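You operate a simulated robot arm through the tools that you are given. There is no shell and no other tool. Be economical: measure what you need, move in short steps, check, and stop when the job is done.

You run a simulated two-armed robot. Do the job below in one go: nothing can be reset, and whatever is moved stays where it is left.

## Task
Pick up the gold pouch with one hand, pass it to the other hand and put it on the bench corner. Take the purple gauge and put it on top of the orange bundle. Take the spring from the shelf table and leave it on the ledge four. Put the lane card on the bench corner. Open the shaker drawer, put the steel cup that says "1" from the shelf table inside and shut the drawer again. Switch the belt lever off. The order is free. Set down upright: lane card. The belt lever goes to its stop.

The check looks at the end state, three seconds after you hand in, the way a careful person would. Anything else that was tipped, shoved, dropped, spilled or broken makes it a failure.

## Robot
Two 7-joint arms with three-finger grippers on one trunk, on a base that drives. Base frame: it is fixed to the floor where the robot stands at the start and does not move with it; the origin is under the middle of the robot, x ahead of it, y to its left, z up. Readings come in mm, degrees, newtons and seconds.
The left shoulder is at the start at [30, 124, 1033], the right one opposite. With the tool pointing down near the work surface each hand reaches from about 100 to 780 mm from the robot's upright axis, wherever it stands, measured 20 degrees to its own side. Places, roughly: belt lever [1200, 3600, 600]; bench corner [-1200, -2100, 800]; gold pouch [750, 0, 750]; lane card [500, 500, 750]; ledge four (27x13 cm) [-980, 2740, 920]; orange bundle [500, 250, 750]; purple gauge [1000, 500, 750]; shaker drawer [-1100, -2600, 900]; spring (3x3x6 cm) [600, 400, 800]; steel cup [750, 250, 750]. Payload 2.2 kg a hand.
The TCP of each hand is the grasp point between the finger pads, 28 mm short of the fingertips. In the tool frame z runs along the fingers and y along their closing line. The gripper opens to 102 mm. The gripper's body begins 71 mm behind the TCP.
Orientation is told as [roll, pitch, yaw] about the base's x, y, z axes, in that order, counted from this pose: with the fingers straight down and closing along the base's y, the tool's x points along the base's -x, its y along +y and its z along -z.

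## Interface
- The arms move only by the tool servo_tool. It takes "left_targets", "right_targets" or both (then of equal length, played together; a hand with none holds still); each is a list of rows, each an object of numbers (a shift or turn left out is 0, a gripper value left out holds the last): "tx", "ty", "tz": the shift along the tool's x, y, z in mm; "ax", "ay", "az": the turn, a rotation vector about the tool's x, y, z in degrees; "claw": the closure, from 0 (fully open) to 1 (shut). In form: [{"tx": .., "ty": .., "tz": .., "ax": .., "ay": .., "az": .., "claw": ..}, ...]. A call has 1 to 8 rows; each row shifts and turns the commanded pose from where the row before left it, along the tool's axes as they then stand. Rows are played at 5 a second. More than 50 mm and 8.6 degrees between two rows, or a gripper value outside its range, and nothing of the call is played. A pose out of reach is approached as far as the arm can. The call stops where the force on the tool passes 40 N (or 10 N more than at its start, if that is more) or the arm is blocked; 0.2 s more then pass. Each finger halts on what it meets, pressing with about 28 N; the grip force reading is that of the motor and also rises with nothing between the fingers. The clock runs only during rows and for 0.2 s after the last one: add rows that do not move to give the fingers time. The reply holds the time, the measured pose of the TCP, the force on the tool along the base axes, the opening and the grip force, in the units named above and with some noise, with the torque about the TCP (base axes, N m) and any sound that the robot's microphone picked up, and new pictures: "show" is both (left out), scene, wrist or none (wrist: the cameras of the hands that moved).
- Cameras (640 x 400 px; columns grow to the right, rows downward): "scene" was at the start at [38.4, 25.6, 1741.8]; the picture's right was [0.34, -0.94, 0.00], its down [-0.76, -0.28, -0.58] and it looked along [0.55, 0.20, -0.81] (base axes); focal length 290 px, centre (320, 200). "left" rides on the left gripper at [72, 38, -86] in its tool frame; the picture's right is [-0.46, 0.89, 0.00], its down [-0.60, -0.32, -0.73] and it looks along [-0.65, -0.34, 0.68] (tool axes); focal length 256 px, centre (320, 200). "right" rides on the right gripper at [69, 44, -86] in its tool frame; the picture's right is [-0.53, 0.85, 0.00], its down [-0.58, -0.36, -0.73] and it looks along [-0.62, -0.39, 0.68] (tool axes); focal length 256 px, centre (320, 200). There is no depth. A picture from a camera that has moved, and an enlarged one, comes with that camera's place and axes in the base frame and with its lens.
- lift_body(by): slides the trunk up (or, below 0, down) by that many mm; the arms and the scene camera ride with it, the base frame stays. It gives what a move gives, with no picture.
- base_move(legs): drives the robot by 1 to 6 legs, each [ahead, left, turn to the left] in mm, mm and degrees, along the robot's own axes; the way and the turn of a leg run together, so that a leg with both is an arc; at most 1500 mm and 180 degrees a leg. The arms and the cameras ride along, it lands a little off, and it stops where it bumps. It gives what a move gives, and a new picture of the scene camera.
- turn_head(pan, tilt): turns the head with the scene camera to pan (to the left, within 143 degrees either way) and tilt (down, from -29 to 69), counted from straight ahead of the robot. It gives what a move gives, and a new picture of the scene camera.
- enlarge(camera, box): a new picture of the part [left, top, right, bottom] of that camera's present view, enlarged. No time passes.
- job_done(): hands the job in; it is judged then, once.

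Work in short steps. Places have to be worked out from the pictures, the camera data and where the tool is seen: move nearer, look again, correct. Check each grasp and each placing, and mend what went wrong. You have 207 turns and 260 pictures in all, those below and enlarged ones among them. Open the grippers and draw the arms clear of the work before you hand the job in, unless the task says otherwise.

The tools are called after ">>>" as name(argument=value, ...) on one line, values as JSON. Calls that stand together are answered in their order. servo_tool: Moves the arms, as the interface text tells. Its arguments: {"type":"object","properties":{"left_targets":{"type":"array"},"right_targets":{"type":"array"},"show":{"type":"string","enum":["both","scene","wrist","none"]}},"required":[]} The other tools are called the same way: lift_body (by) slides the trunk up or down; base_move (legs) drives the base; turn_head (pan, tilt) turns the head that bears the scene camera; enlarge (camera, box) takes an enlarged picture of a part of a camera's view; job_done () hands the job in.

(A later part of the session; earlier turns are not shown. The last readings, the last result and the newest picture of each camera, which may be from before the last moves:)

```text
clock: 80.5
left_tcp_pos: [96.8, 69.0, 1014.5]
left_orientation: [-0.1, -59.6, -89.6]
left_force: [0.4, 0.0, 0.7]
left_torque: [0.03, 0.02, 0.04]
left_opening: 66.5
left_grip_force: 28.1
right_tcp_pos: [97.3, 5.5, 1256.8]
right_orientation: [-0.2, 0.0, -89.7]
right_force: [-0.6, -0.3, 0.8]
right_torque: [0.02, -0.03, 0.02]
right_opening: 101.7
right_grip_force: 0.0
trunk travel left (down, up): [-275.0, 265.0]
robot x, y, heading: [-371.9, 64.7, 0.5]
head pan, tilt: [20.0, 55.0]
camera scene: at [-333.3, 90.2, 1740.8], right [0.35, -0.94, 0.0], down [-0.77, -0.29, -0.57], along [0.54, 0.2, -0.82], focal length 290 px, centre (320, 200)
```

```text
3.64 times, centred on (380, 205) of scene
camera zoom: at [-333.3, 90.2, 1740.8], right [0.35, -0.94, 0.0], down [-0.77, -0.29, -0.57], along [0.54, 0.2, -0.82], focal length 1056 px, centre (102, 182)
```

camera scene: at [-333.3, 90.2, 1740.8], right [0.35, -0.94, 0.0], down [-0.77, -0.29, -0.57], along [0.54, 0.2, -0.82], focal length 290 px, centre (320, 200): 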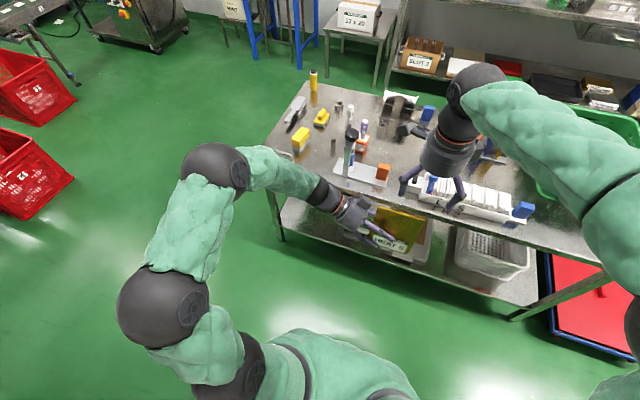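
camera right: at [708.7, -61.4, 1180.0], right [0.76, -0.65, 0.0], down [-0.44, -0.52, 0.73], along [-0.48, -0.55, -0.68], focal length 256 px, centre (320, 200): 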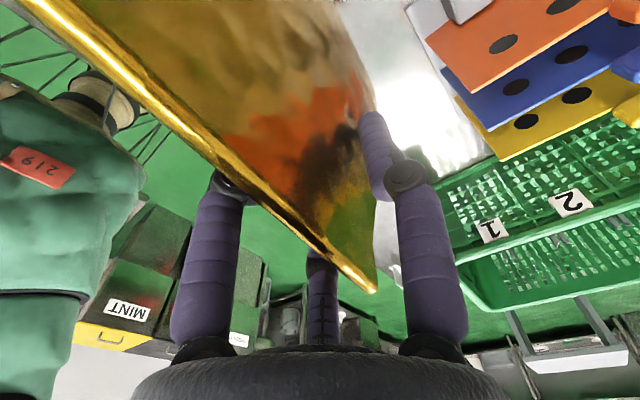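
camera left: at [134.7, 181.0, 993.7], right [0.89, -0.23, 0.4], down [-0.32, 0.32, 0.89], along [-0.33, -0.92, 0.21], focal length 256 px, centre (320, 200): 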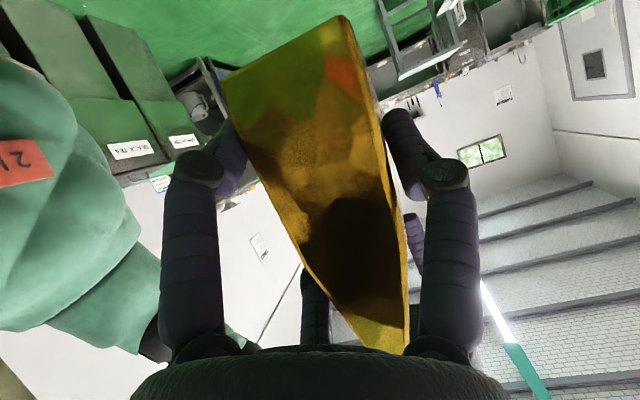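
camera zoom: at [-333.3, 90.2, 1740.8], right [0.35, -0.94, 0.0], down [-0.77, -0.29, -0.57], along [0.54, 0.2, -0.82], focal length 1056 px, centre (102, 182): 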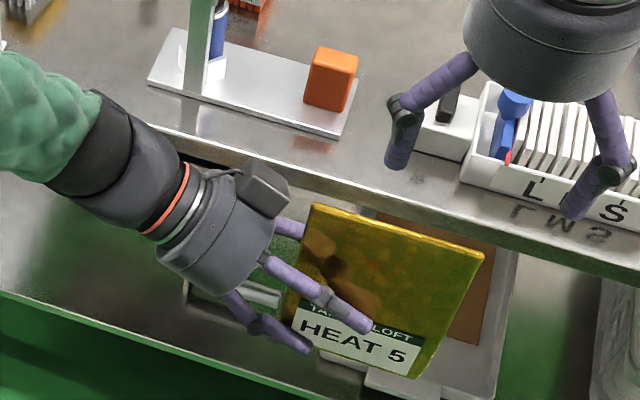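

Hand-over done: pouch is in the left hand. Spread the hands and drive to place the right hand at the lane card.

>>> servo_tool(left_targets=[{"tz": -40, "tx": 13.7}, {"tz": -40, "tx": 13.7}, {"tz": -40, "tx": 13.7}, {"tz": -40, "tx": 13.7}, {"tz": -40, "tx": 13.7}, {"tz": -40, "tx": 13.7}], right_targets=[{"tx": -45}, {"tx": -45}, {}, {}, {}, {}], show="none")

>>> base_move(legs=[[0, 700, 0], [290, 0, 0]])

>>> turn_head(pan=-10, tilt=55)

```text
clock: 81.9
left_tcp_pos: [93.9, 319.3, 1064.9]
left_orientation: [-0.2, -59.6, -89.6]
left_force: [0.0, -1.0, -1.5]
left_torque: [0.0, 0.04, -0.03]
left_opening: 66.4
left_grip_force: 28.0
right_tcp_pos: [97.2, -82.3, 1255.3]
right_orientation: [0.0, 0.0, -89.8]
right_force: [-0.9, 0.7, 0.1]
right_torque: [-0.03, -0.03, 0.01]
right_opening: 101.9
right_grip_force: 0.0
trunk travel left (down, up): [-275.0, 265.0]
robot x, y, heading: [-367.6, 67.9, 0.5]
head pan, tilt: [20.0, 55.0]
```

```text
clock: 87.3
left_tcp_pos: [388.9, 1004.8, 1064.4]
left_orientation: [-0.3, -59.5, -90.1]
left_force: [0.6, 0.2, -0.7]
left_torque: [0.05, 0.03, -0.02]
left_opening: 66.5
left_grip_force: 27.8
right_tcp_pos: [387.9, 601.2, 1255.5]
right_orientation: [-0.1, 0.2, -90.4]
right_force: [0.7, 0.1, -0.7]
right_torque: [0.01, 0.05, 0.0]
right_opening: 102.0
right_grip_force: 0.0
trunk travel left (down, up): [-275.0, 265.0]
robot x, y, heading: [-83.1, 753.3, -0.1]
head pan, tilt: [20.0, 55.0]
camera scene: at [-39.6, 781.1, 1740.8], right [0.34, -0.94, 0.0], down [-0.77, -0.28, -0.57], along [0.54, 0.19, -0.82], focal length 290 px, centre (320, 200)
```

scene: 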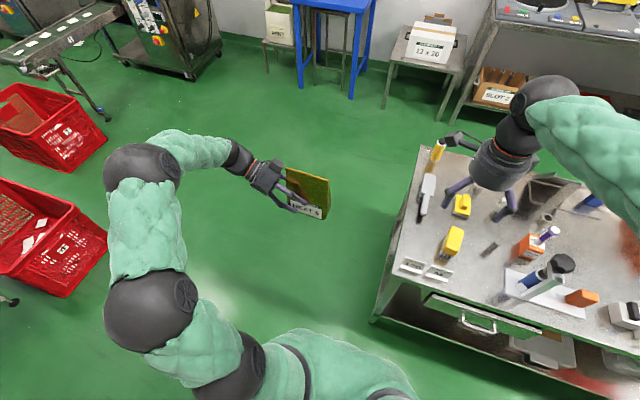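

```text
clock: 88.3
left_tcp_pos: [388.4, 1006.0, 1063.9]
left_orientation: [-0.1, -59.7, -90.2]
left_force: [0.1, -1.0, -0.7]
left_torque: [0.03, 0.05, 0.0]
left_opening: 66.0
left_grip_force: 27.9
right_tcp_pos: [387.2, 601.6, 1255.4]
right_orientation: [0.1, 0.1, -90.4]
right_force: [0.2, -0.6, 0.0]
right_torque: [0.01, 0.01, 0.01]
right_opening: 102.0
right_grip_force: 0.1
trunk travel left (down, up): [-275.0, 265.0]
robot x, y, heading: [-79.7, 754.4, -0.3]
head pan, tilt: [-10.0, 55.0]
camera scene: at [-37.7, 744.1, 1740.8], right [-0.18, -0.98, 0.0], down [-0.81, 0.15, -0.57], along [0.56, -0.1, -0.82], focal length 290 px, centre (320, 200)
```

scene: 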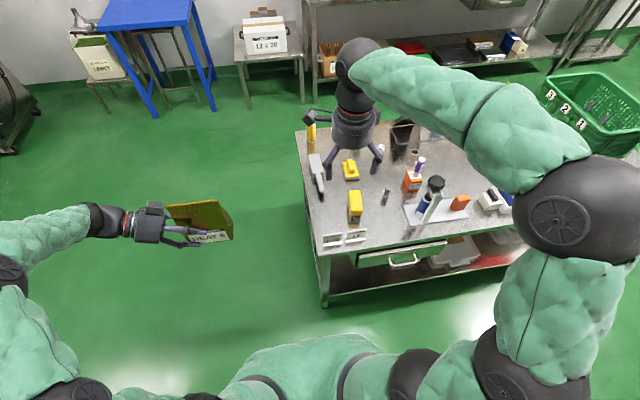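

>>> enlarge(camera="scene", box=[310, 215, 380, 260])

>>> enlarge(camera="right", box=[0, 0, 640, 400])

```text
8.89 times, centred on (345, 238) of scene
camera zoom: at [-37.7, 744.1, 1740.8], right [-0.18, -0.98, 0.0], down [-0.81, 0.15, -0.57], along [0.56, -0.1, -0.82], focal length 2580 px, centre (98, -133)
```

zoom: 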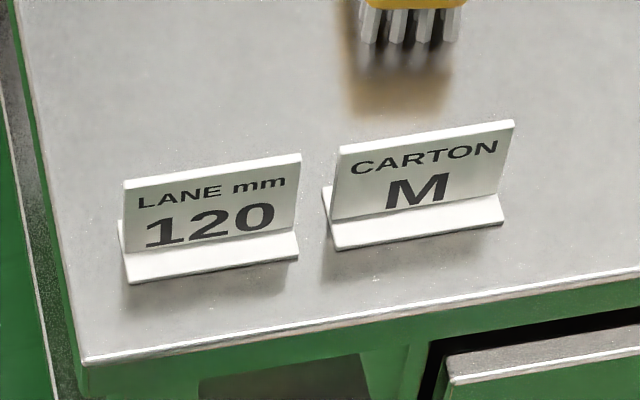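

```text
1.00 times, centred on (320, 200) of right (not enlarged: the box is as wide or as high as the picture)
camera zoom: at [432.0, 671.3, 1341.9], right [0.84, -0.54, 0.0], down [-0.37, -0.58, 0.73], along [-0.4, -0.61, -0.68], focal length 256 px, centre (320, 200)
```

zoom: 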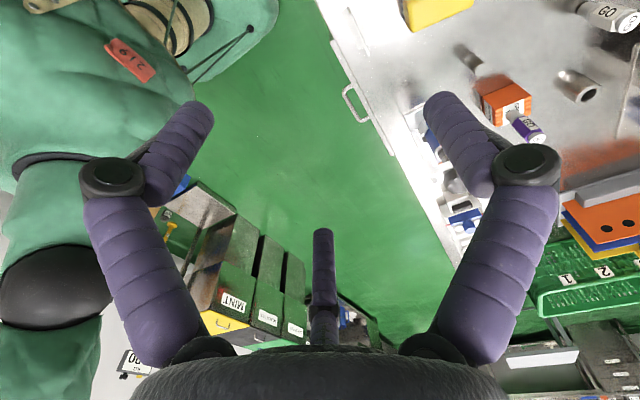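

Lane card: base front edge x≈410, y 580–650, plate at x≈424, top z≈856. Move the right hand above it.

>>> servo_tool(right_targets=[{"tx": 13, "ty": 37, "claw": 0.45}, {"tz": 48}, {"tz": 48}, {"tz": 48}, {"tz": 48}, {"tz": 48}, {"tz": 48}], show="both")

>>> enlarge(camera="scene", box=[310, 205, 380, 260])

```text
clock: 89.9
left_tcp_pos: [388.8, 1004.0, 1063.4]
left_orientation: [-0.1, -59.6, -90.2]
left_force: [0.7, -1.2, 0.0]
left_torque: [0.04, 0.02, -0.04]
left_opening: 66.1
left_grip_force: 27.0
right_tcp_pos: [425.9, 614.6, 965.7]
right_orientation: [0.0, 0.1, -90.4]
right_force: [-0.2, -0.8, 0.4]
right_torque: [0.02, 0.03, -0.03]
right_opening: 56.0
right_grip_force: 0.0
trunk travel left (down, up): [-275.0, 265.0]
robot x, y, heading: [-79.7, 759.2, -0.2]
head pan, tilt: [-10.0, 55.0]
camera scene: at [-37.0, 743.8, 1740.8], right [-0.18, -0.98, 0.0], down [-0.81, 0.15, -0.57], along [0.56, -0.1, -0.82], focal length 290 px, centre (320, 200)
camera right: at [470.3, 684.1, 1052.0], right [0.84, -0.54, 0.0], down [-0.37, -0.58, 0.73], along [-0.39, -0.61, -0.68], focal length 256 px, centre (320, 200)
```

scene: 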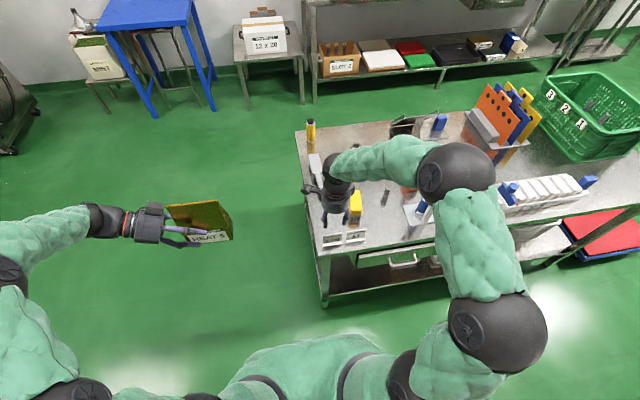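
right: 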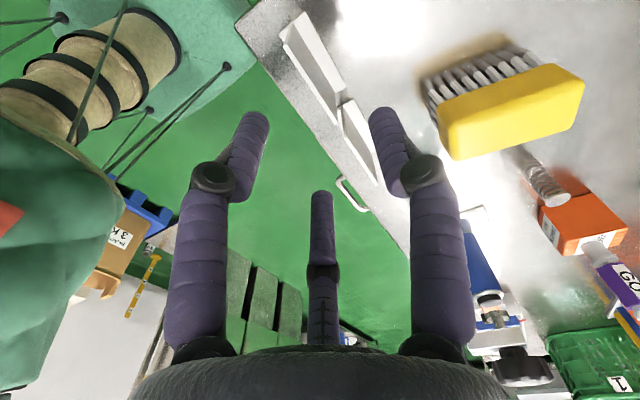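

```text
7.27 times, centred on (345, 232) of scene
camera zoom: at [-37.0, 743.8, 1740.8], right [-0.18, -0.98, 0.0], down [-0.81, 0.15, -0.57], along [0.56, -0.1, -0.82], focal length 2111 px, centre (138, -36)
```

zoom: 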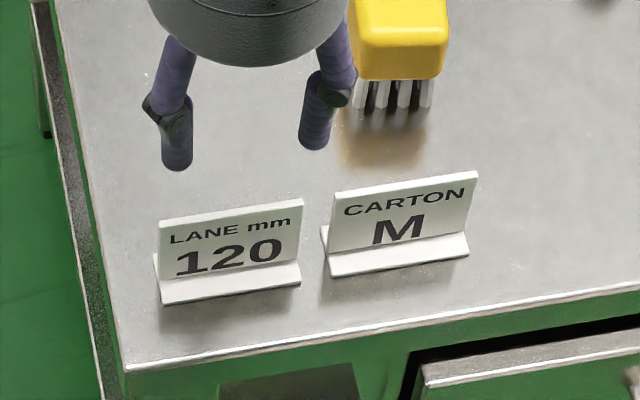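

>>> enlarge(camera="right", box=[250, 0, 410, 120])

```text
3.33 times, centred on (330, 60) of right
camera zoom: at [470.3, 684.1, 1052.0], right [0.84, -0.54, 0.0], down [-0.37, -0.58, 0.73], along [-0.39, -0.61, -0.68], focal length 853 px, centre (287, 667)
```

zoom: 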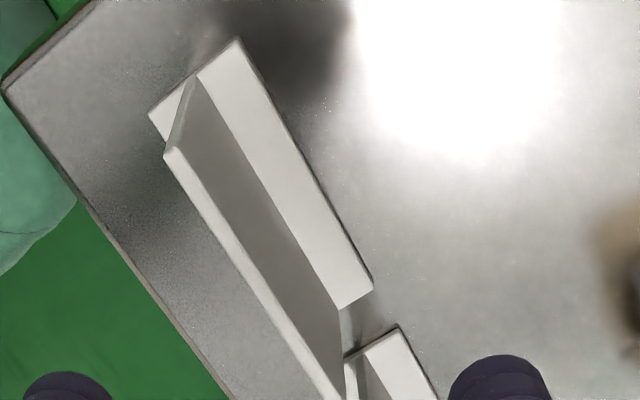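

Plate at x≈422, y 584–652, top z≈856. Adjust 4 mm and descend to z≈841, close.

>>> servo_tool(right_targets=[{"tx": 2, "ty": -4}, {"tz": 45}, {"tz": 45}, {"tz": 34}, {"claw": 0.7}, {"claw": 1}, {"claw": 1}, {"claw": 1}], show="wrist")

>>> enlarge(camera="scene", box=[310, 205, 380, 260])

```text
clock: 91.7
left_tcp_pos: [387.9, 1005.2, 1064.8]
left_orientation: [-0.1, -59.6, -90.3]
left_force: [-0.2, -0.2, -0.8]
left_torque: [0.08, 0.01, -0.02]
left_opening: 66.3
left_grip_force: 28.2
right_tcp_pos: [421.6, 616.0, 844.0]
right_orientation: [0.0, 0.2, -90.4]
right_force: [-0.3, 0.6, 0.0]
right_torque: [-0.01, 0.01, -0.02]
right_opening: 6.1
right_grip_force: 27.7
trunk travel left (down, up): [-275.0, 265.0]
robot x, y, heading: [-76.2, 758.5, -0.4]
head pan, tilt: [-10.0, 55.0]
camera right: at [465.7, 685.3, 930.1], right [0.84, -0.54, 0.0], down [-0.37, -0.58, 0.73], along [-0.39, -0.61, -0.68], focal length 256 px, centre (320, 200)
```

right: 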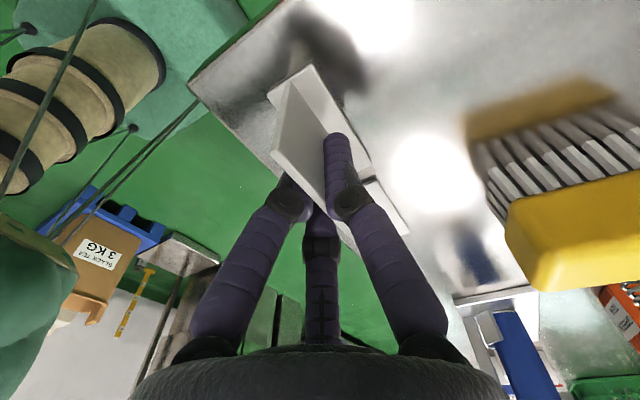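

```text
7.27 times, centred on (345, 232) of scene
camera zoom: at [-37.7, 744.0, 1740.8], right [-0.18, -0.98, 0.0], down [-0.81, 0.15, -0.57], along [0.56, -0.1, -0.82], focal length 2111 px, centre (138, -36)
```

zoom: 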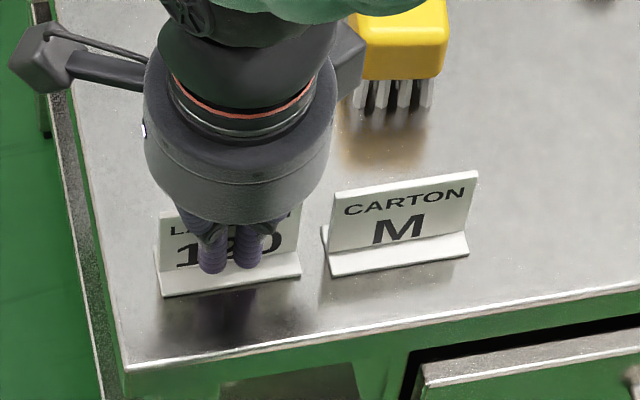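

Card gripped (6 mm plate). Lift it clear, then drive toward the bench corner.

>>> servo_tool(right_targets=[{"tz": -40}, {"tz": -50}, {"tz": -50}, {"tz": -50}, {"tz": -50}], show="wrist")

>>> base_move(legs=[[-350, 0, 0], [0, -1400, 0], [0, -400, 0]])

>>> turn_head(pan=-110, tilt=25)

```text
clock: 92.9
left_tcp_pos: [387.6, 1004.2, 1063.8]
left_orientation: [0.0, -59.5, -90.3]
left_force: [-0.6, 1.0, -1.5]
left_torque: [0.04, -0.02, 0.0]
left_opening: 66.3
left_grip_force: 27.5
right_tcp_pos: [419.4, 615.4, 1084.0]
right_orientation: [0.0, 0.0, -90.3]
right_force: [-0.2, 0.3, -0.8]
right_torque: [-0.04, -0.02, 0.06]
right_opening: 5.9
right_grip_force: 27.7
trunk travel left (down, up): [-275.0, 265.0]
robot x, y, heading: [-81.3, 756.7, -0.2]
head pan, tilt: [-10.0, 55.0]
camera right: at [464.7, 684.1, 1169.0], right [0.84, -0.54, 0.0], down [-0.37, -0.58, 0.73], along [-0.39, -0.62, -0.68], focal length 256 px, centre (320, 200)
```

right: 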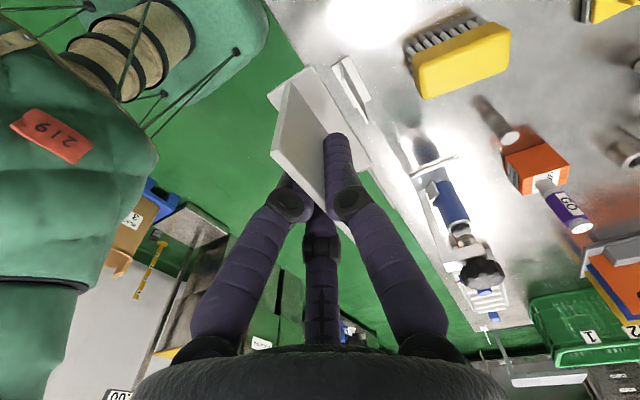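

```text
clock: 103.8
left_tcp_pos: [27.7, -775.0, 1064.9]
left_orientation: [-0.1, -59.6, -90.0]
left_force: [-0.1, -0.5, -0.5]
left_torque: [0.04, 0.02, 0.03]
left_opening: 66.0
left_grip_force: 27.9
right_tcp_pos: [62.2, -1166.5, 1082.7]
right_orientation: [0.1, 0.0, -90.4]
right_force: [-0.3, 0.3, -0.2]
right_torque: [-0.01, 0.0, -0.01]
right_opening: 5.8
right_grip_force: 28.3
trunk travel left (down, up): [-275.0, 265.0]
robot x, y, heading: [-436.2, -1026.1, 0.0]
head pan, tilt: [-10.0, 55.0]
camera scene: at [-397.5, -1037.6, 1740.8], right [-0.18, -0.98, 0.0], down [-0.81, 0.15, -0.57], along [0.56, -0.1, -0.82], focal length 290 px, centre (320, 200)
```

scene: 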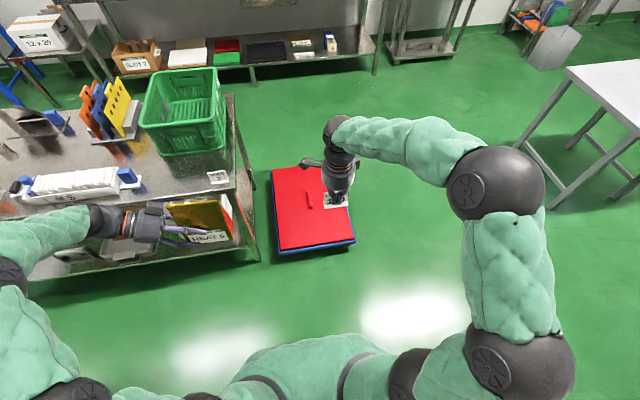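

```text
clock: 105.5
left_tcp_pos: [26.9, -773.7, 1064.4]
left_orientation: [-0.1, -59.6, -90.1]
left_force: [-0.1, 0.9, -0.2]
left_torque: [0.04, 0.0, 0.0]
left_opening: 66.1
left_grip_force: 27.6
right_tcp_pos: [62.1, -1165.9, 1082.9]
right_orientation: [0.0, 0.0, -90.3]
right_force: [-0.6, 0.6, 0.4]
right_torque: [0.01, -0.02, -0.01]
right_opening: 5.8
right_grip_force: 28.1
trunk travel left (down, up): [-275.0, 265.0]
robot x, y, heading: [-437.7, -1022.7, -0.2]
head pan, tilt: [-110.0, 25.0]
camera scene: at [-500.2, -1110.1, 1784.8], right [-0.94, 0.34, 0.0], down [0.15, 0.4, -0.91], along [-0.31, -0.85, -0.42], focal length 290 px, centre (320, 200)
```

scene: 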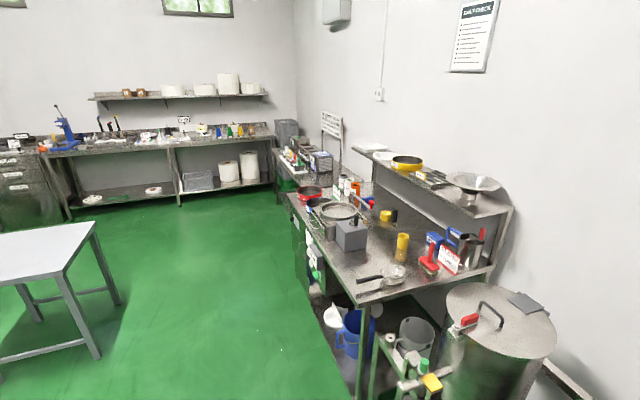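

>>> enlarge(camera="scene", box=[270, 150, 530, 320])

```text
2.35 times, centred on (400, 235) of scene
camera zoom: at [-500.2, -1110.1, 1784.8], right [-0.94, 0.34, 0.0], down [0.15, 0.4, -0.91], along [-0.31, -0.85, -0.42], focal length 683 px, centre (132, 118)
```

zoom: 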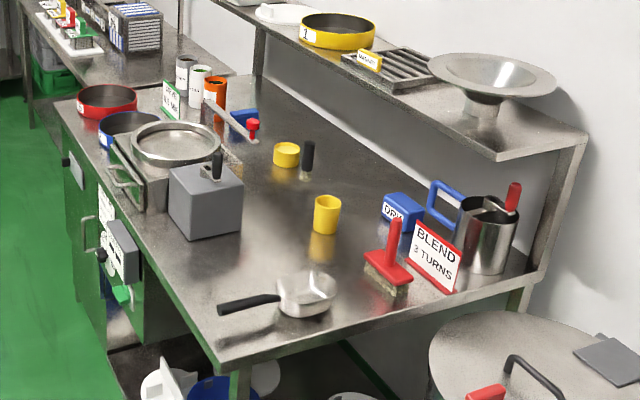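

Bench front-north corner is at about (-1000,-1970); a scoop lies near. I approach diagonally from the north-east (heading −135°) so the left wrist stays off the bench.

>>> base_move(legs=[[0, -430, 0], [0, 0, -135]])

>>> turn_head(pan=0, tilt=45)

```text
clock: 113.7
left_tcp_pos: [-578.1, -1964.7, 1064.1]
left_orientation: [-0.1, -59.5, 136.5]
left_force: [-0.6, -0.4, -0.8]
left_torque: [-0.03, -0.07, 0.0]
left_opening: 66.1
left_grip_force: 28.2
right_tcp_pos: [-884.8, -1722.0, 1082.0]
right_orientation: [0.1, 0.1, 136.3]
right_force: [0.1, 0.2, -0.6]
right_torque: [0.02, 0.02, 0.01]
right_opening: 6.1
right_grip_force: 28.1
trunk travel left (down, up): [-275.0, 265.0]
robot x, y, heading: [-437.5, -1454.2, -133.6]
head pan, tilt: [-110.0, 25.0]
camera scene: at [-457.8, -1350.6, 1784.8], right [0.9, 0.44, 0.0], down [0.19, -0.38, -0.91], along [-0.4, 0.81, -0.42], focal length 290 px, centre (320, 200)
```

scene: 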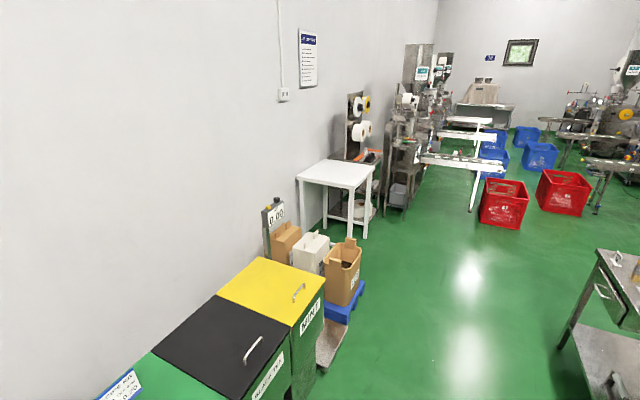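

```text
clock: 115.6
left_tcp_pos: [-578.1, -1965.5, 1063.8]
left_orientation: [-0.1, -59.6, 136.4]
left_force: [-0.4, 0.3, -1.2]
left_torque: [-0.01, 0.01, -0.01]
left_opening: 66.2
left_grip_force: 27.7
right_tcp_pos: [-884.1, -1721.7, 1082.4]
right_orientation: [0.0, 0.1, 136.2]
right_force: [0.4, 0.0, -0.5]
right_torque: [-0.02, 0.02, 0.01]
right_opening: 5.9
right_grip_force: 27.8
trunk travel left (down, up): [-275.0, 265.0]
robot x, y, heading: [-434.4, -1457.5, -134.0]
head pan, tilt: [0.0, 45.0]
camera scene: at [-473.1, -1492.0, 1754.2], right [-0.72, 0.69, 0.0], down [0.49, 0.51, -0.71], along [-0.49, -0.51, -0.71], focal length 290 px, centre (320, 200)
```

scene: 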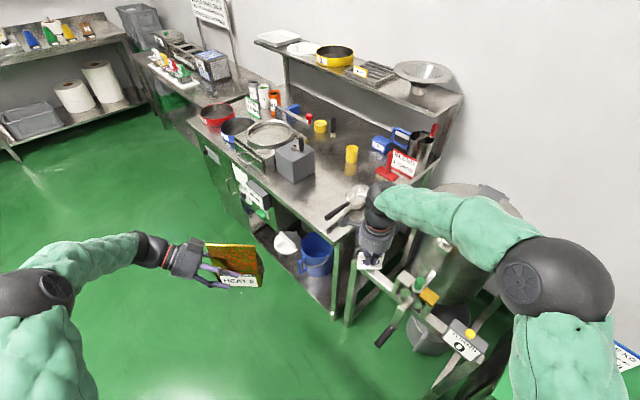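

>>> enlarge(camera="scene", box=[280, 130, 460, 250])

>>> enlarge(camera="right", box=[0, 0, 640, 400])

```text
3.33 times, centred on (370, 190) of scene
camera zoom: at [-473.1, -1492.0, 1754.2], right [-0.72, 0.69, 0.0], down [0.49, 0.51, -0.71], along [-0.49, -0.51, -0.71], focal length 968 px, centre (153, 233)
```

zoom: 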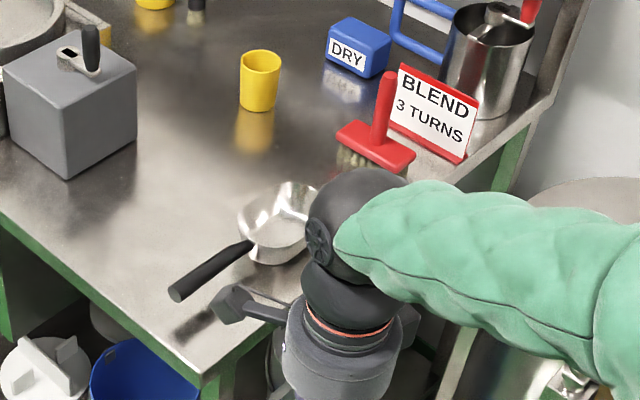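

```text
1.00 times, centred on (320, 200) of right (not enlarged: the box is as wide or as high as the picture)
camera zoom: at [-865.0, -1799.7, 1168.3], right [-0.97, -0.24, 0.0], down [-0.17, 0.66, 0.73], along [-0.18, 0.71, -0.68], focal length 256 px, centre (320, 200)
```

zoom: 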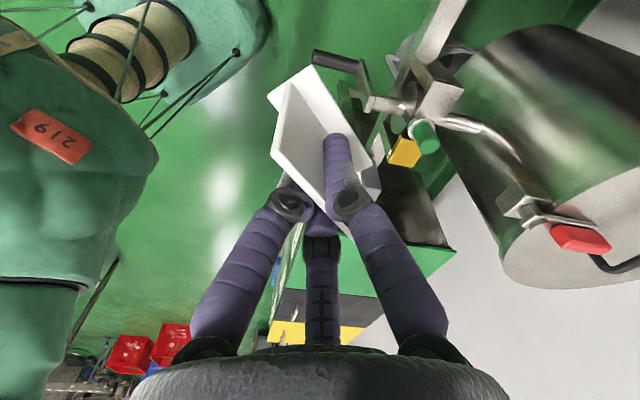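

Bench top is at z≈845, front-north corner (-981,-1937). The scoop lies along y≈-2020, so I aim for the free area around (-1100…-1200, -2150). Drive closer at heading −145°.

>>> base_move(legs=[[0, 0, -11], [320, 133, 0]])

```text
clock: 118.6
left_tcp_pos: [-858.9, -2225.8, 1063.8]
left_orientation: [-0.3, -59.7, 125.4]
left_force: [-0.2, -0.4, -0.7]
left_torque: [0.0, 0.0, -0.04]
left_opening: 66.1
left_grip_force: 28.4
right_tcp_pos: [-1113.9, -1927.6, 1081.2]
right_orientation: [0.0, 0.1, 125.2]
right_force: [0.4, -1.2, -0.2]
right_torque: [0.03, -0.02, 0.03]
right_opening: 5.9
right_grip_force: 28.4
trunk travel left (down, up): [-275.0, 265.0]
robot x, y, heading: [-624.6, -1751.1, -144.7]
head pan, tilt: [0.0, 45.0]
camera scene: at [-667.3, -1780.7, 1754.2], right [-0.58, 0.82, 0.0], down [0.58, 0.41, -0.71], along [-0.58, -0.41, -0.71], focal length 290 px, centre (320, 200)
```

scene: 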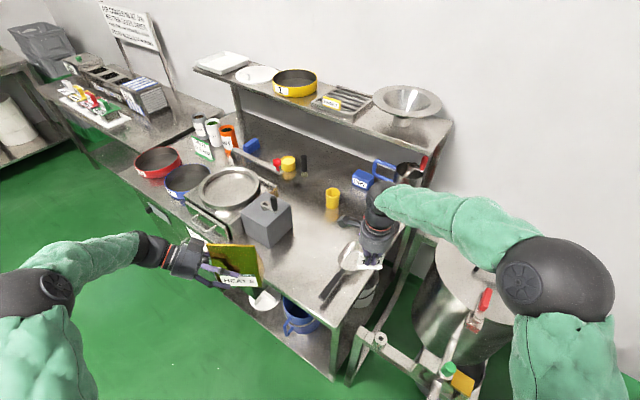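

Move the pouch (left hand) over its spot at about (-1175,-2170), staying high.

>>> servo_tool(left_targets=[{"ty": 32.4, "tz": 24, "tx": -13.8}, {"ty": 32.4, "tz": 24, "tx": -13.8}, {"ty": 32.4, "tz": 24, "tx": -13.8}, {"ty": 32.4, "tz": 24, "tx": -13.8}, {"ty": 32.4, "tz": 24, "tx": -13.8}, {"ty": 32.4, "tz": 24, "tx": -13.8}, {"ty": 32.4, "tz": 24, "tx": -13.8}], show="scene")

>>> enlarge(camera="scene", box=[220, 150, 440, 320])

```text
clock: 120.2
left_tcp_pos: [-1156.7, -2193.8, 1060.9]
left_orientation: [-0.4, -59.6, 125.6]
left_force: [-0.5, 0.8, -2.4]
left_torque: [0.04, 0.02, 0.02]
left_opening: 66.1
left_grip_force: 27.6
right_tcp_pos: [-1113.6, -1925.8, 1082.8]
right_orientation: [0.0, 0.2, 125.3]
right_force: [-0.3, -0.1, 0.1]
right_torque: [0.02, -0.01, -0.02]
right_opening: 5.9
right_grip_force: 28.1
trunk travel left (down, up): [-275.0, 265.0]
robot x, y, heading: [-624.8, -1748.8, -144.9]
head pan, tilt: [0.0, 45.0]
camera scene: at [-667.2, -1778.9, 1754.2], right [-0.58, 0.82, 0.0], down [0.58, 0.41, -0.71], along [-0.58, -0.41, -0.71], focal length 290 px, centre (320, 200)
```

scene: 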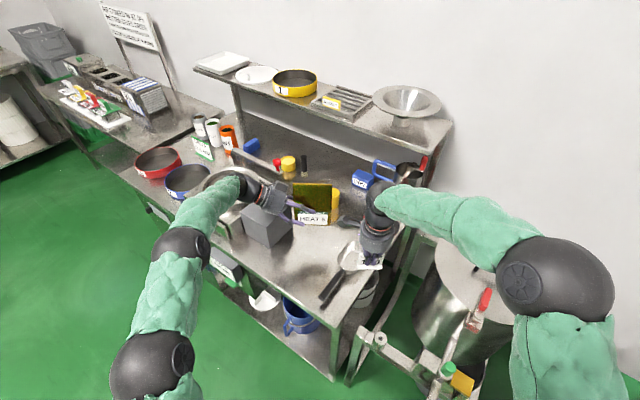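

```text
2.35 times, centred on (330, 235) of scene
camera zoom: at [-667.2, -1778.9, 1754.2], right [-0.58, 0.82, 0.0], down [0.58, 0.41, -0.71], along [-0.58, -0.41, -0.71], focal length 683 px, centre (296, 118)
```

zoom: 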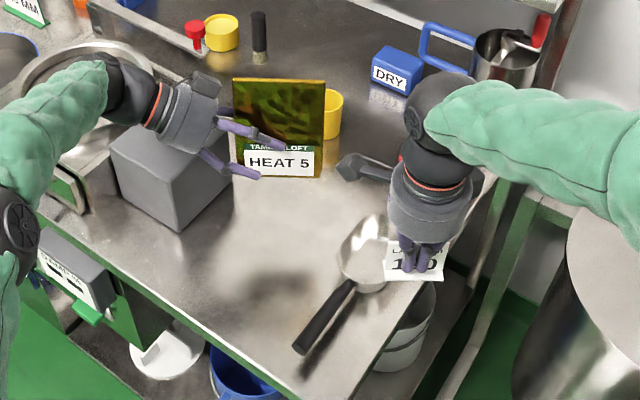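

The left wrist would land on the grey box, so I swing the hand's yaw by 45° (wrist toward east, off the bench) while high.

>>> servo_tool(left_targets=[{"ax": -6.5, "az": -3.75}, {"ax": -6.5, "az": -3.75}, {"ax": -6.5, "az": -3.75}, {"ax": -6.5, "az": -3.75}, {"ax": -6.5, "az": -3.75}, {"ax": -6.5, "az": -3.75}], show="scene")

>>> enlarge(camera="scene", box=[220, 150, 440, 320])

```text
clock: 121.6
left_tcp_pos: [-1156.5, -2197.0, 1062.2]
left_orientation: [0.5, -59.6, 170.0]
left_force: [-0.4, 0.0, 0.0]
left_torque: [0.04, -0.1, 0.01]
left_opening: 65.8
left_grip_force: 27.9
right_tcp_pos: [-1113.3, -1925.4, 1082.3]
right_orientation: [-0.1, 0.1, 125.2]
right_force: [0.9, -0.2, 0.3]
right_torque: [0.0, 0.02, -0.03]
right_opening: 5.8
right_grip_force: 28.0
trunk travel left (down, up): [-275.0, 265.0]
robot x, y, heading: [-628.4, -1752.7, -144.7]
head pan, tilt: [0.0, 45.0]
camera scene: at [-666.2, -1778.6, 1754.2], right [-0.58, 0.82, 0.0], down [0.58, 0.41, -0.71], along [-0.58, -0.41, -0.71], focal length 290 px, centre (320, 200)
```

scene: 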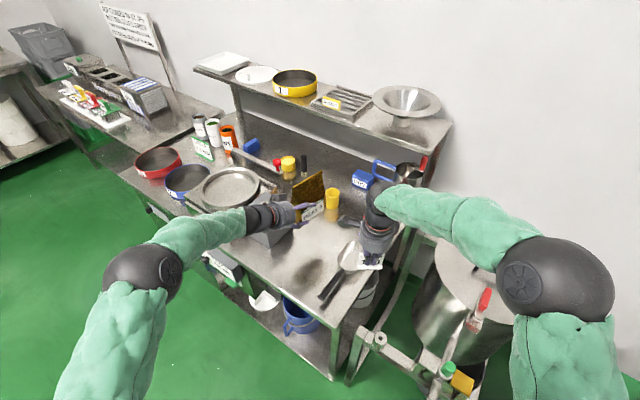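

```text
2.35 times, centred on (330, 235) of scene
camera zoom: at [-666.2, -1778.6, 1754.2], right [-0.58, 0.82, 0.0], down [0.58, 0.41, -0.71], along [-0.58, -0.41, -0.71], focal length 683 px, centre (296, 118)
```

zoom: 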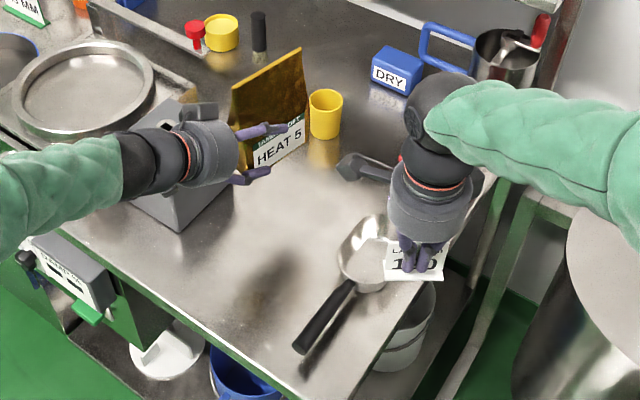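

Now shift to the spot and descend to about z=960.

>>> servo_tool(left_targets=[{"ty": -45.7}, {"tz": -19.8, "tx": 11.5}, {"tz": 17, "tx": 29.3}, {"tz": 17, "tx": 29.3}, {"tz": 17, "tx": 29.3}, {}], show="both")

>>> enlarge(camera="scene", box=[250, 170, 410, 300])

```text
clock: 123.0
left_tcp_pos: [-1125.8, -2156.1, 961.1]
left_orientation: [0.6, -59.7, 169.9]
left_force: [0.5, 0.0, -0.7]
left_torque: [-0.01, -0.03, 0.0]
left_opening: 66.1
left_grip_force: 27.9
right_tcp_pos: [-1112.7, -1926.9, 1082.0]
right_orientation: [-0.1, 0.2, 125.2]
right_force: [-0.3, 0.5, 0.2]
right_torque: [0.0, 0.0, 0.01]
right_opening: 5.9
right_grip_force: 27.7
trunk travel left (down, up): [-275.0, 265.0]
robot x, y, heading: [-626.0, -1752.6, -144.3]
head pan, tilt: [0.0, 45.0]
camera scene: at [-666.0, -1779.3, 1754.3], right [-0.58, 0.82, 0.0], down [0.58, 0.41, -0.71], along [-0.58, -0.41, -0.71], focal length 290 px, centre (320, 200)
camera left: at [-1022.8, -2211.5, 941.8], right [-0.38, -0.83, 0.41], down [0.38, 0.26, 0.89], along [-0.85, 0.49, 0.21], focal length 256 px, centre (320, 200)
```

scene: 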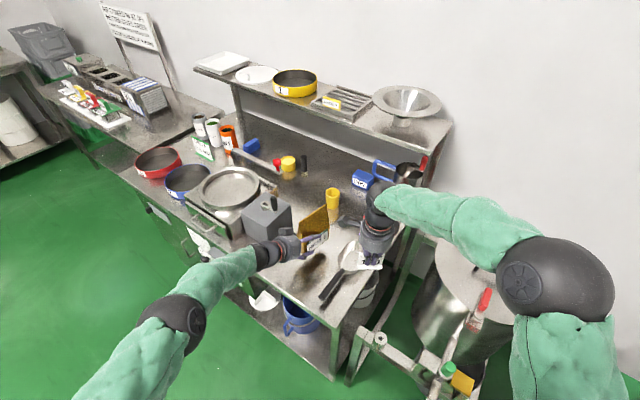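
left: 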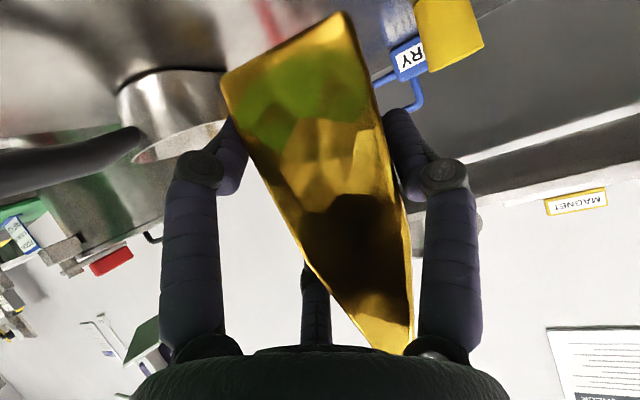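

```text
3.08 times, centred on (330, 235) of scene
camera zoom: at [-666.0, -1779.3, 1754.3], right [-0.58, 0.82, 0.0], down [0.58, 0.41, -0.71], along [-0.58, -0.41, -0.71], focal length 893 px, centre (289, 92)
```

zoom: 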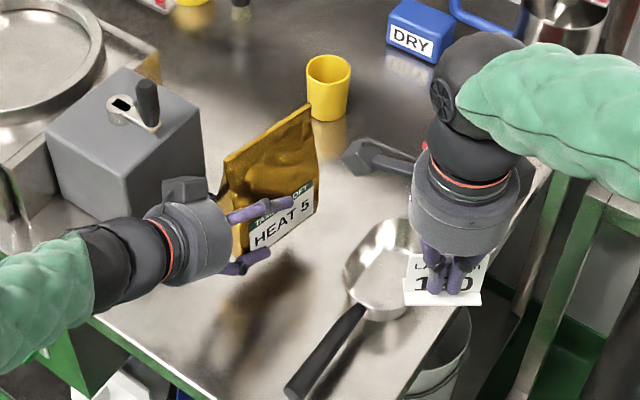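

Free space beneath. Descend 55 mm, then small steps until contact.

>>> servo_tool(left_targets=[{"tz": 14, "tx": 24}, {"tz": 12, "tx": 20.8}, {}], show="none")

>>> enlarge(camera="scene", box=[270, 190, 370, 270])

```text
clock: 123.8
left_tcp_pos: [-1125.3, -2157.6, 911.2]
left_orientation: [0.6, -59.8, 169.8]
left_force: [0.4, -0.3, -1.2]
left_torque: [0.03, -0.03, -0.02]
left_opening: 66.2
left_grip_force: 27.7
right_tcp_pos: [-1114.1, -1926.0, 1083.7]
right_orientation: [0.0, 0.1, 125.1]
right_force: [-0.5, -0.7, 0.2]
right_torque: [-0.03, 0.05, 0.03]
right_opening: 6.0
right_grip_force: 27.5
trunk travel left (down, up): [-275.0, 265.0]
robot x, y, heading: [-625.8, -1751.6, -144.5]
head pan, tilt: [0.0, 45.0]
```

```text
5.00 times, centred on (320, 230) of scene
camera zoom: at [-666.4, -1779.3, 1754.3], right [-0.58, 0.82, 0.0], down [0.58, 0.41, -0.71], along [-0.58, -0.41, -0.71], focal length 1452 px, centre (320, 50)
```

zoom: 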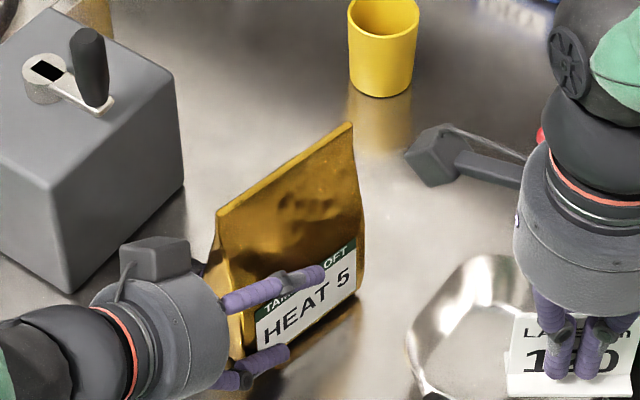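

>>> servo_tool(left_targets=[{"tz": 3, "tx": 5.2}, {"tz": 1, "tx": 1.73}, {"tz": 1, "tx": 1.73}, {"tz": 1, "tx": 1.73}, {}], show="none")

```text
clock: 125.0
left_tcp_pos: [-1126.7, -2156.4, 900.7]
left_orientation: [1.1, -60.0, 169.5]
left_force: [-2.8, 2.6, 24.5]
left_torque: [0.61, 0.54, 0.29]
left_opening: 67.0
left_grip_force: 27.6
right_tcp_pos: [-1112.8, -1925.6, 1083.5]
right_orientation: [0.0, 0.1, 125.3]
right_force: [0.4, -0.6, 0.7]
right_torque: [0.01, 0.06, 0.03]
right_opening: 6.0
right_grip_force: 28.2
trunk travel left (down, up): [-275.0, 265.0]
robot x, y, heading: [-627.1, -1747.1, -144.7]
head pan, tilt: [0.0, 45.0]
```

Contact (24 N). Ease up 1.5 mm and check before release.

>>> servo_tool(left_targets=[{"tz": -0.75, "tx": -1.3}, {}], show="none")

>>> enlarge(camera="scene", box=[270, 190, 370, 270])

```text
clock: 125.6
left_tcp_pos: [-1125.0, -2158.2, 900.7]
left_orientation: [0.9, -59.8, 169.6]
left_force: [-8.4, -2.1, 24.2]
left_torque: [0.35, 0.66, 0.22]
left_opening: 66.4
left_grip_force: 28.0
right_tcp_pos: [-1114.1, -1925.4, 1082.6]
right_orientation: [0.0, 0.1, 125.2]
right_force: [0.6, 0.1, 0.0]
right_torque: [0.01, 0.02, -0.01]
right_opening: 6.2
right_grip_force: 28.2
trunk travel left (down, up): [-275.0, 265.0]
robot x, y, heading: [-620.1, -1754.1, -144.5]
head pan, tilt: [0.0, 45.0]
```

```text
5.00 times, centred on (320, 230) of scene
camera zoom: at [-665.6, -1778.0, 1754.3], right [-0.58, 0.82, 0.0], down [0.58, 0.41, -0.71], along [-0.58, -0.41, -0.71], focal length 1452 px, centre (320, 50)
```

zoom: 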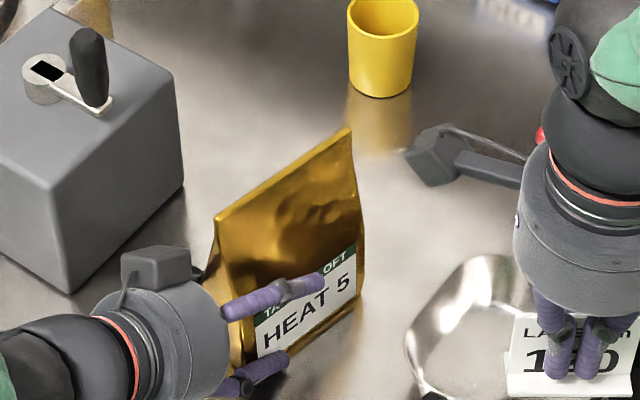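

>>> servo_tool(left_targets=[{"claw": 0.33}, {"claw": 0.28}, {"claw": 0.2}, {"claw": 0.1}, {"claw": 0}, {}], show="none")

>>> enlarge(camera="scene", box=[270, 190, 370, 270])

```text
clock: 127.0
left_tcp_pos: [-1125.2, -2155.8, 897.5]
left_orientation: [0.4, -59.8, 169.9]
left_force: [-1.1, 0.8, 1.7]
left_torque: [0.04, -0.02, 0.04]
left_opening: 102.0
left_grip_force: 0.0
right_tcp_pos: [-1113.9, -1926.1, 1082.3]
right_orientation: [0.0, 0.2, 125.2]
right_force: [-0.3, 0.4, 0.4]
right_torque: [0.01, 0.0, -0.01]
right_opening: 6.1
right_grip_force: 28.6
trunk travel left (down, up): [-275.0, 265.0]
robot x, y, heading: [-624.6, -1750.6, -144.7]
head pan, tilt: [0.0, 45.0]
```

```text
5.00 times, centred on (320, 230) of scene
camera zoom: at [-666.5, -1779.2, 1754.2], right [-0.58, 0.82, 0.0], down [0.58, 0.41, -0.71], along [-0.58, -0.41, -0.71], focal length 1452 px, centre (320, 50)
```

zoom: 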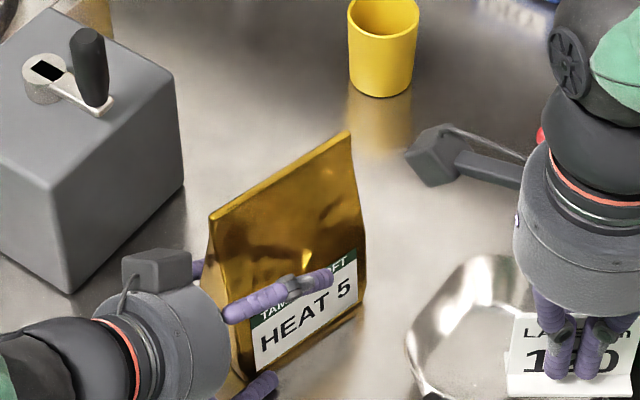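

Pouch stands. Withdraw the left hand along its axis.

>>> servo_tool(left_targets=[{"tz": -20}, {"tz": -35}, {"tz": -45}, {"tz": -45}, {"tz": -45}, {"tz": -45}], show="scene")

>>> enlarge(camera="scene", box=[250, 170, 410, 300])

```text
clock: 128.4
left_tcp_pos: [-924.5, -2191.0, 1017.5]
left_orientation: [0.5, -59.6, 169.8]
left_force: [0.2, 0.3, 0.2]
left_torque: [-0.02, 0.01, 0.0]
left_opening: 102.0
left_grip_force: 0.0
right_tcp_pos: [-1113.3, -1924.5, 1082.3]
right_orientation: [-0.1, 0.1, 125.1]
right_force: [0.3, -0.5, -1.0]
right_torque: [-0.03, -0.01, 0.03]
right_opening: 6.2
right_grip_force: 27.7
trunk travel left (down, up): [-275.0, 265.0]
robot x, y, heading: [-621.4, -1754.7, -144.8]
head pan, tilt: [0.0, 45.0]
camera scene: at [-665.5, -1778.8, 1754.3], right [-0.58, 0.82, 0.0], down [0.58, 0.41, -0.71], along [-0.58, -0.41, -0.71], focal length 290 px, centre (320, 200)
```

scene: 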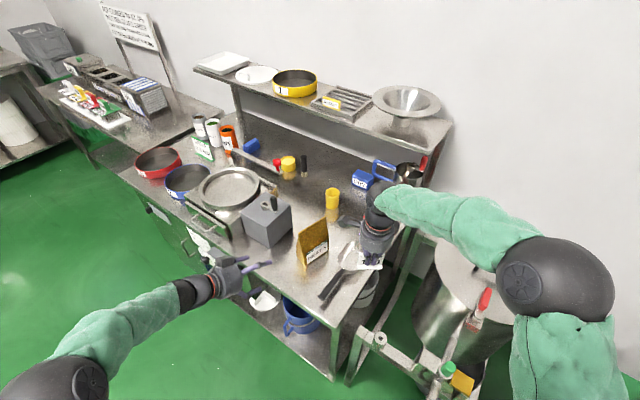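

```text
3.08 times, centred on (330, 235) of scene
camera zoom: at [-665.5, -1778.8, 1754.3], right [-0.58, 0.82, 0.0], down [0.58, 0.41, -0.71], along [-0.58, -0.41, -0.71], focal length 893 px, centre (289, 92)
```

zoom: 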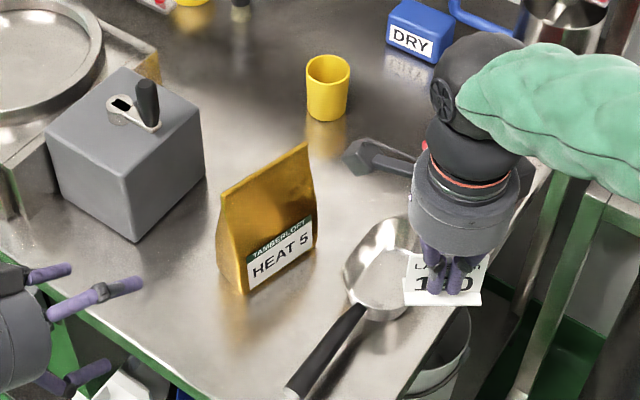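

Pouch is fine. Move the card over the free spot (-1055,-2110) and descend partway.

>>> servo_tool(right_targets=[{"tx": 46.1, "ty": 14.9}, {"tx": 46.1, "ty": 14.9}, {"tx": 46.1, "ty": 14.9}, {"tx": 46.1, "ty": 14.9}, {"tz": 45}, {"tz": 45}, {"tz": 40}], show="both")

>>> enlarge(camera="scene", box=[270, 200, 390, 300])

```text
clock: 130.0
left_tcp_pos: [-927.1, -2191.0, 1016.7]
left_orientation: [0.5, -59.7, 169.9]
left_force: [-0.8, -0.4, 0.0]
left_torque: [-0.01, -0.01, 0.02]
left_opening: 102.0
left_grip_force: 0.1
right_tcp_pos: [-1055.9, -2111.7, 952.2]
right_orientation: [0.0, 0.1, 125.2]
right_force: [-0.2, 0.1, 1.0]
right_torque: [0.03, -0.02, 0.0]
right_opening: 5.9
right_grip_force: 27.7
trunk travel left (down, up): [-275.0, 265.0]
robot x, y, heading: [-624.5, -1750.8, -145.0]
head pan, tilt: [0.0, 45.0]
camera scene: at [-667.3, -1779.8, 1754.2], right [-0.58, 0.82, 0.0], down [0.58, 0.41, -0.71], along [-0.58, -0.41, -0.71], focal length 290 px, centre (320, 200)
camera right: at [-1053.0, -2191.8, 1037.9], right [-1.0, -0.05, 0.0], down [-0.03, 0.68, 0.73], along [-0.04, 0.73, -0.68], focal length 256 px, centre (320, 200)
```

scene: 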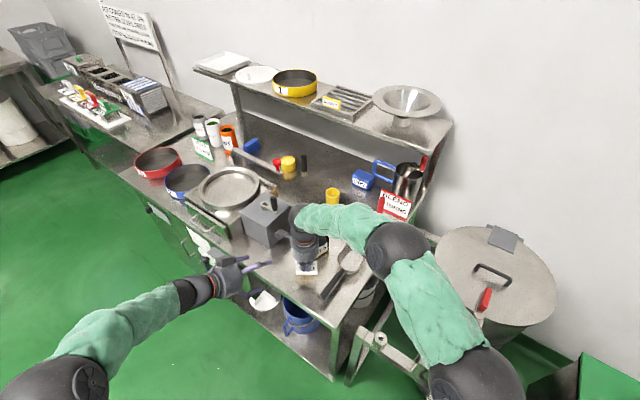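
right: 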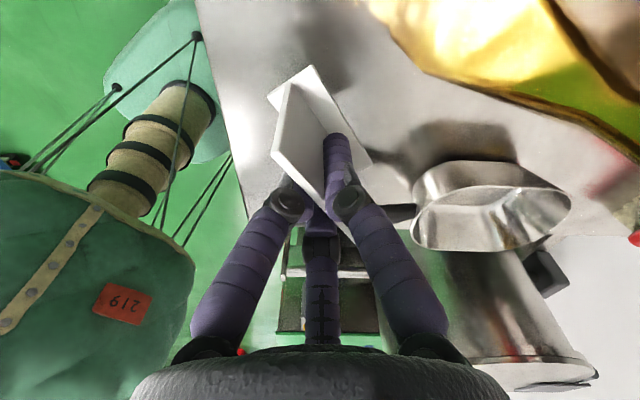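

```text
4.00 times, centred on (330, 250) of scene
camera zoom: at [-667.3, -1779.8, 1754.2], right [-0.58, 0.82, 0.0], down [0.58, 0.41, -0.71], along [-0.58, -0.41, -0.71], focal length 1161 px, centre (280, 0)
```

zoom: 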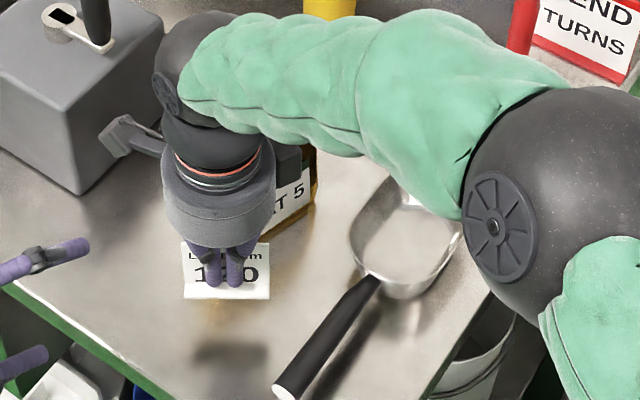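

Shift 20 mm toward the robot for more clearance from the pouch, then lower.

>>> servo_tool(right_targets=[{"ty": -20}, {"tz": 25}, {"tz": 15}, {"tz": 4}, {}], show="none")

>>> enlarge(camera="scene", box=[270, 200, 390, 300])

```text
clock: 131.2
left_tcp_pos: [-925.7, -2191.4, 1018.7]
left_orientation: [0.5, -59.7, 170.0]
left_force: [-0.6, -1.0, -0.3]
left_torque: [0.02, 0.0, 0.04]
left_opening: 101.9
left_grip_force: 0.0
right_tcp_pos: [-1040.7, -2100.1, 909.7]
right_orientation: [0.0, 0.1, 125.2]
right_force: [-0.3, -0.9, -0.4]
right_torque: [-0.02, -0.02, 0.05]
right_opening: 5.7
right_grip_force: 28.6
trunk travel left (down, up): [-275.0, 265.0]
robot x, y, heading: [-626.4, -1747.9, -144.7]
head pan, tilt: [0.0, 45.0]
```

```text
4.00 times, centred on (330, 250) of scene
camera zoom: at [-666.2, -1779.4, 1754.2], right [-0.58, 0.82, 0.0], down [0.58, 0.41, -0.71], along [-0.58, -0.41, -0.71], focal length 1161 px, centre (280, 0)
```

zoom: 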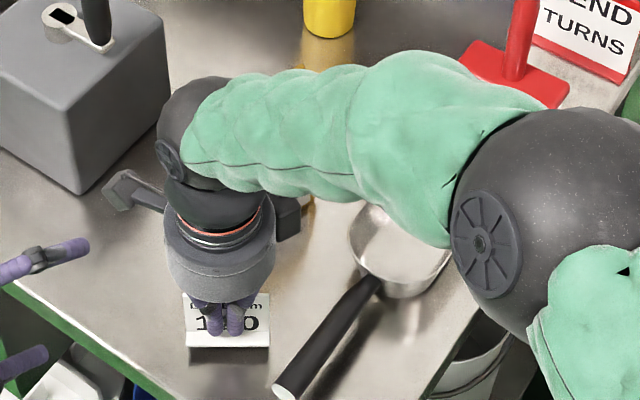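

>>> servo_tool(right_targets=[{"tz": 3}, {"tz": 2}, {"tz": 2}, {"tz": 1}, {}], show="none")

```text
clock: 132.4
left_tcp_pos: [-925.4, -2190.9, 1016.3]
left_orientation: [0.5, -59.7, 170.0]
left_force: [-0.7, -0.6, -0.2]
left_torque: [0.02, -0.02, 0.02]
left_opening: 101.9
left_grip_force: 0.1
right_tcp_pos: [-1039.3, -2101.5, 900.7]
right_orientation: [0.0, 0.0, 125.2]
right_force: [-0.2, 0.4, -0.8]
right_torque: [0.02, 0.02, 0.01]
right_opening: 6.2
right_grip_force: 27.9
trunk travel left (down, up): [-275.0, 265.0]
robot x, y, heading: [-624.7, -1752.8, -144.6]
head pan, tilt: [0.0, 45.0]
```

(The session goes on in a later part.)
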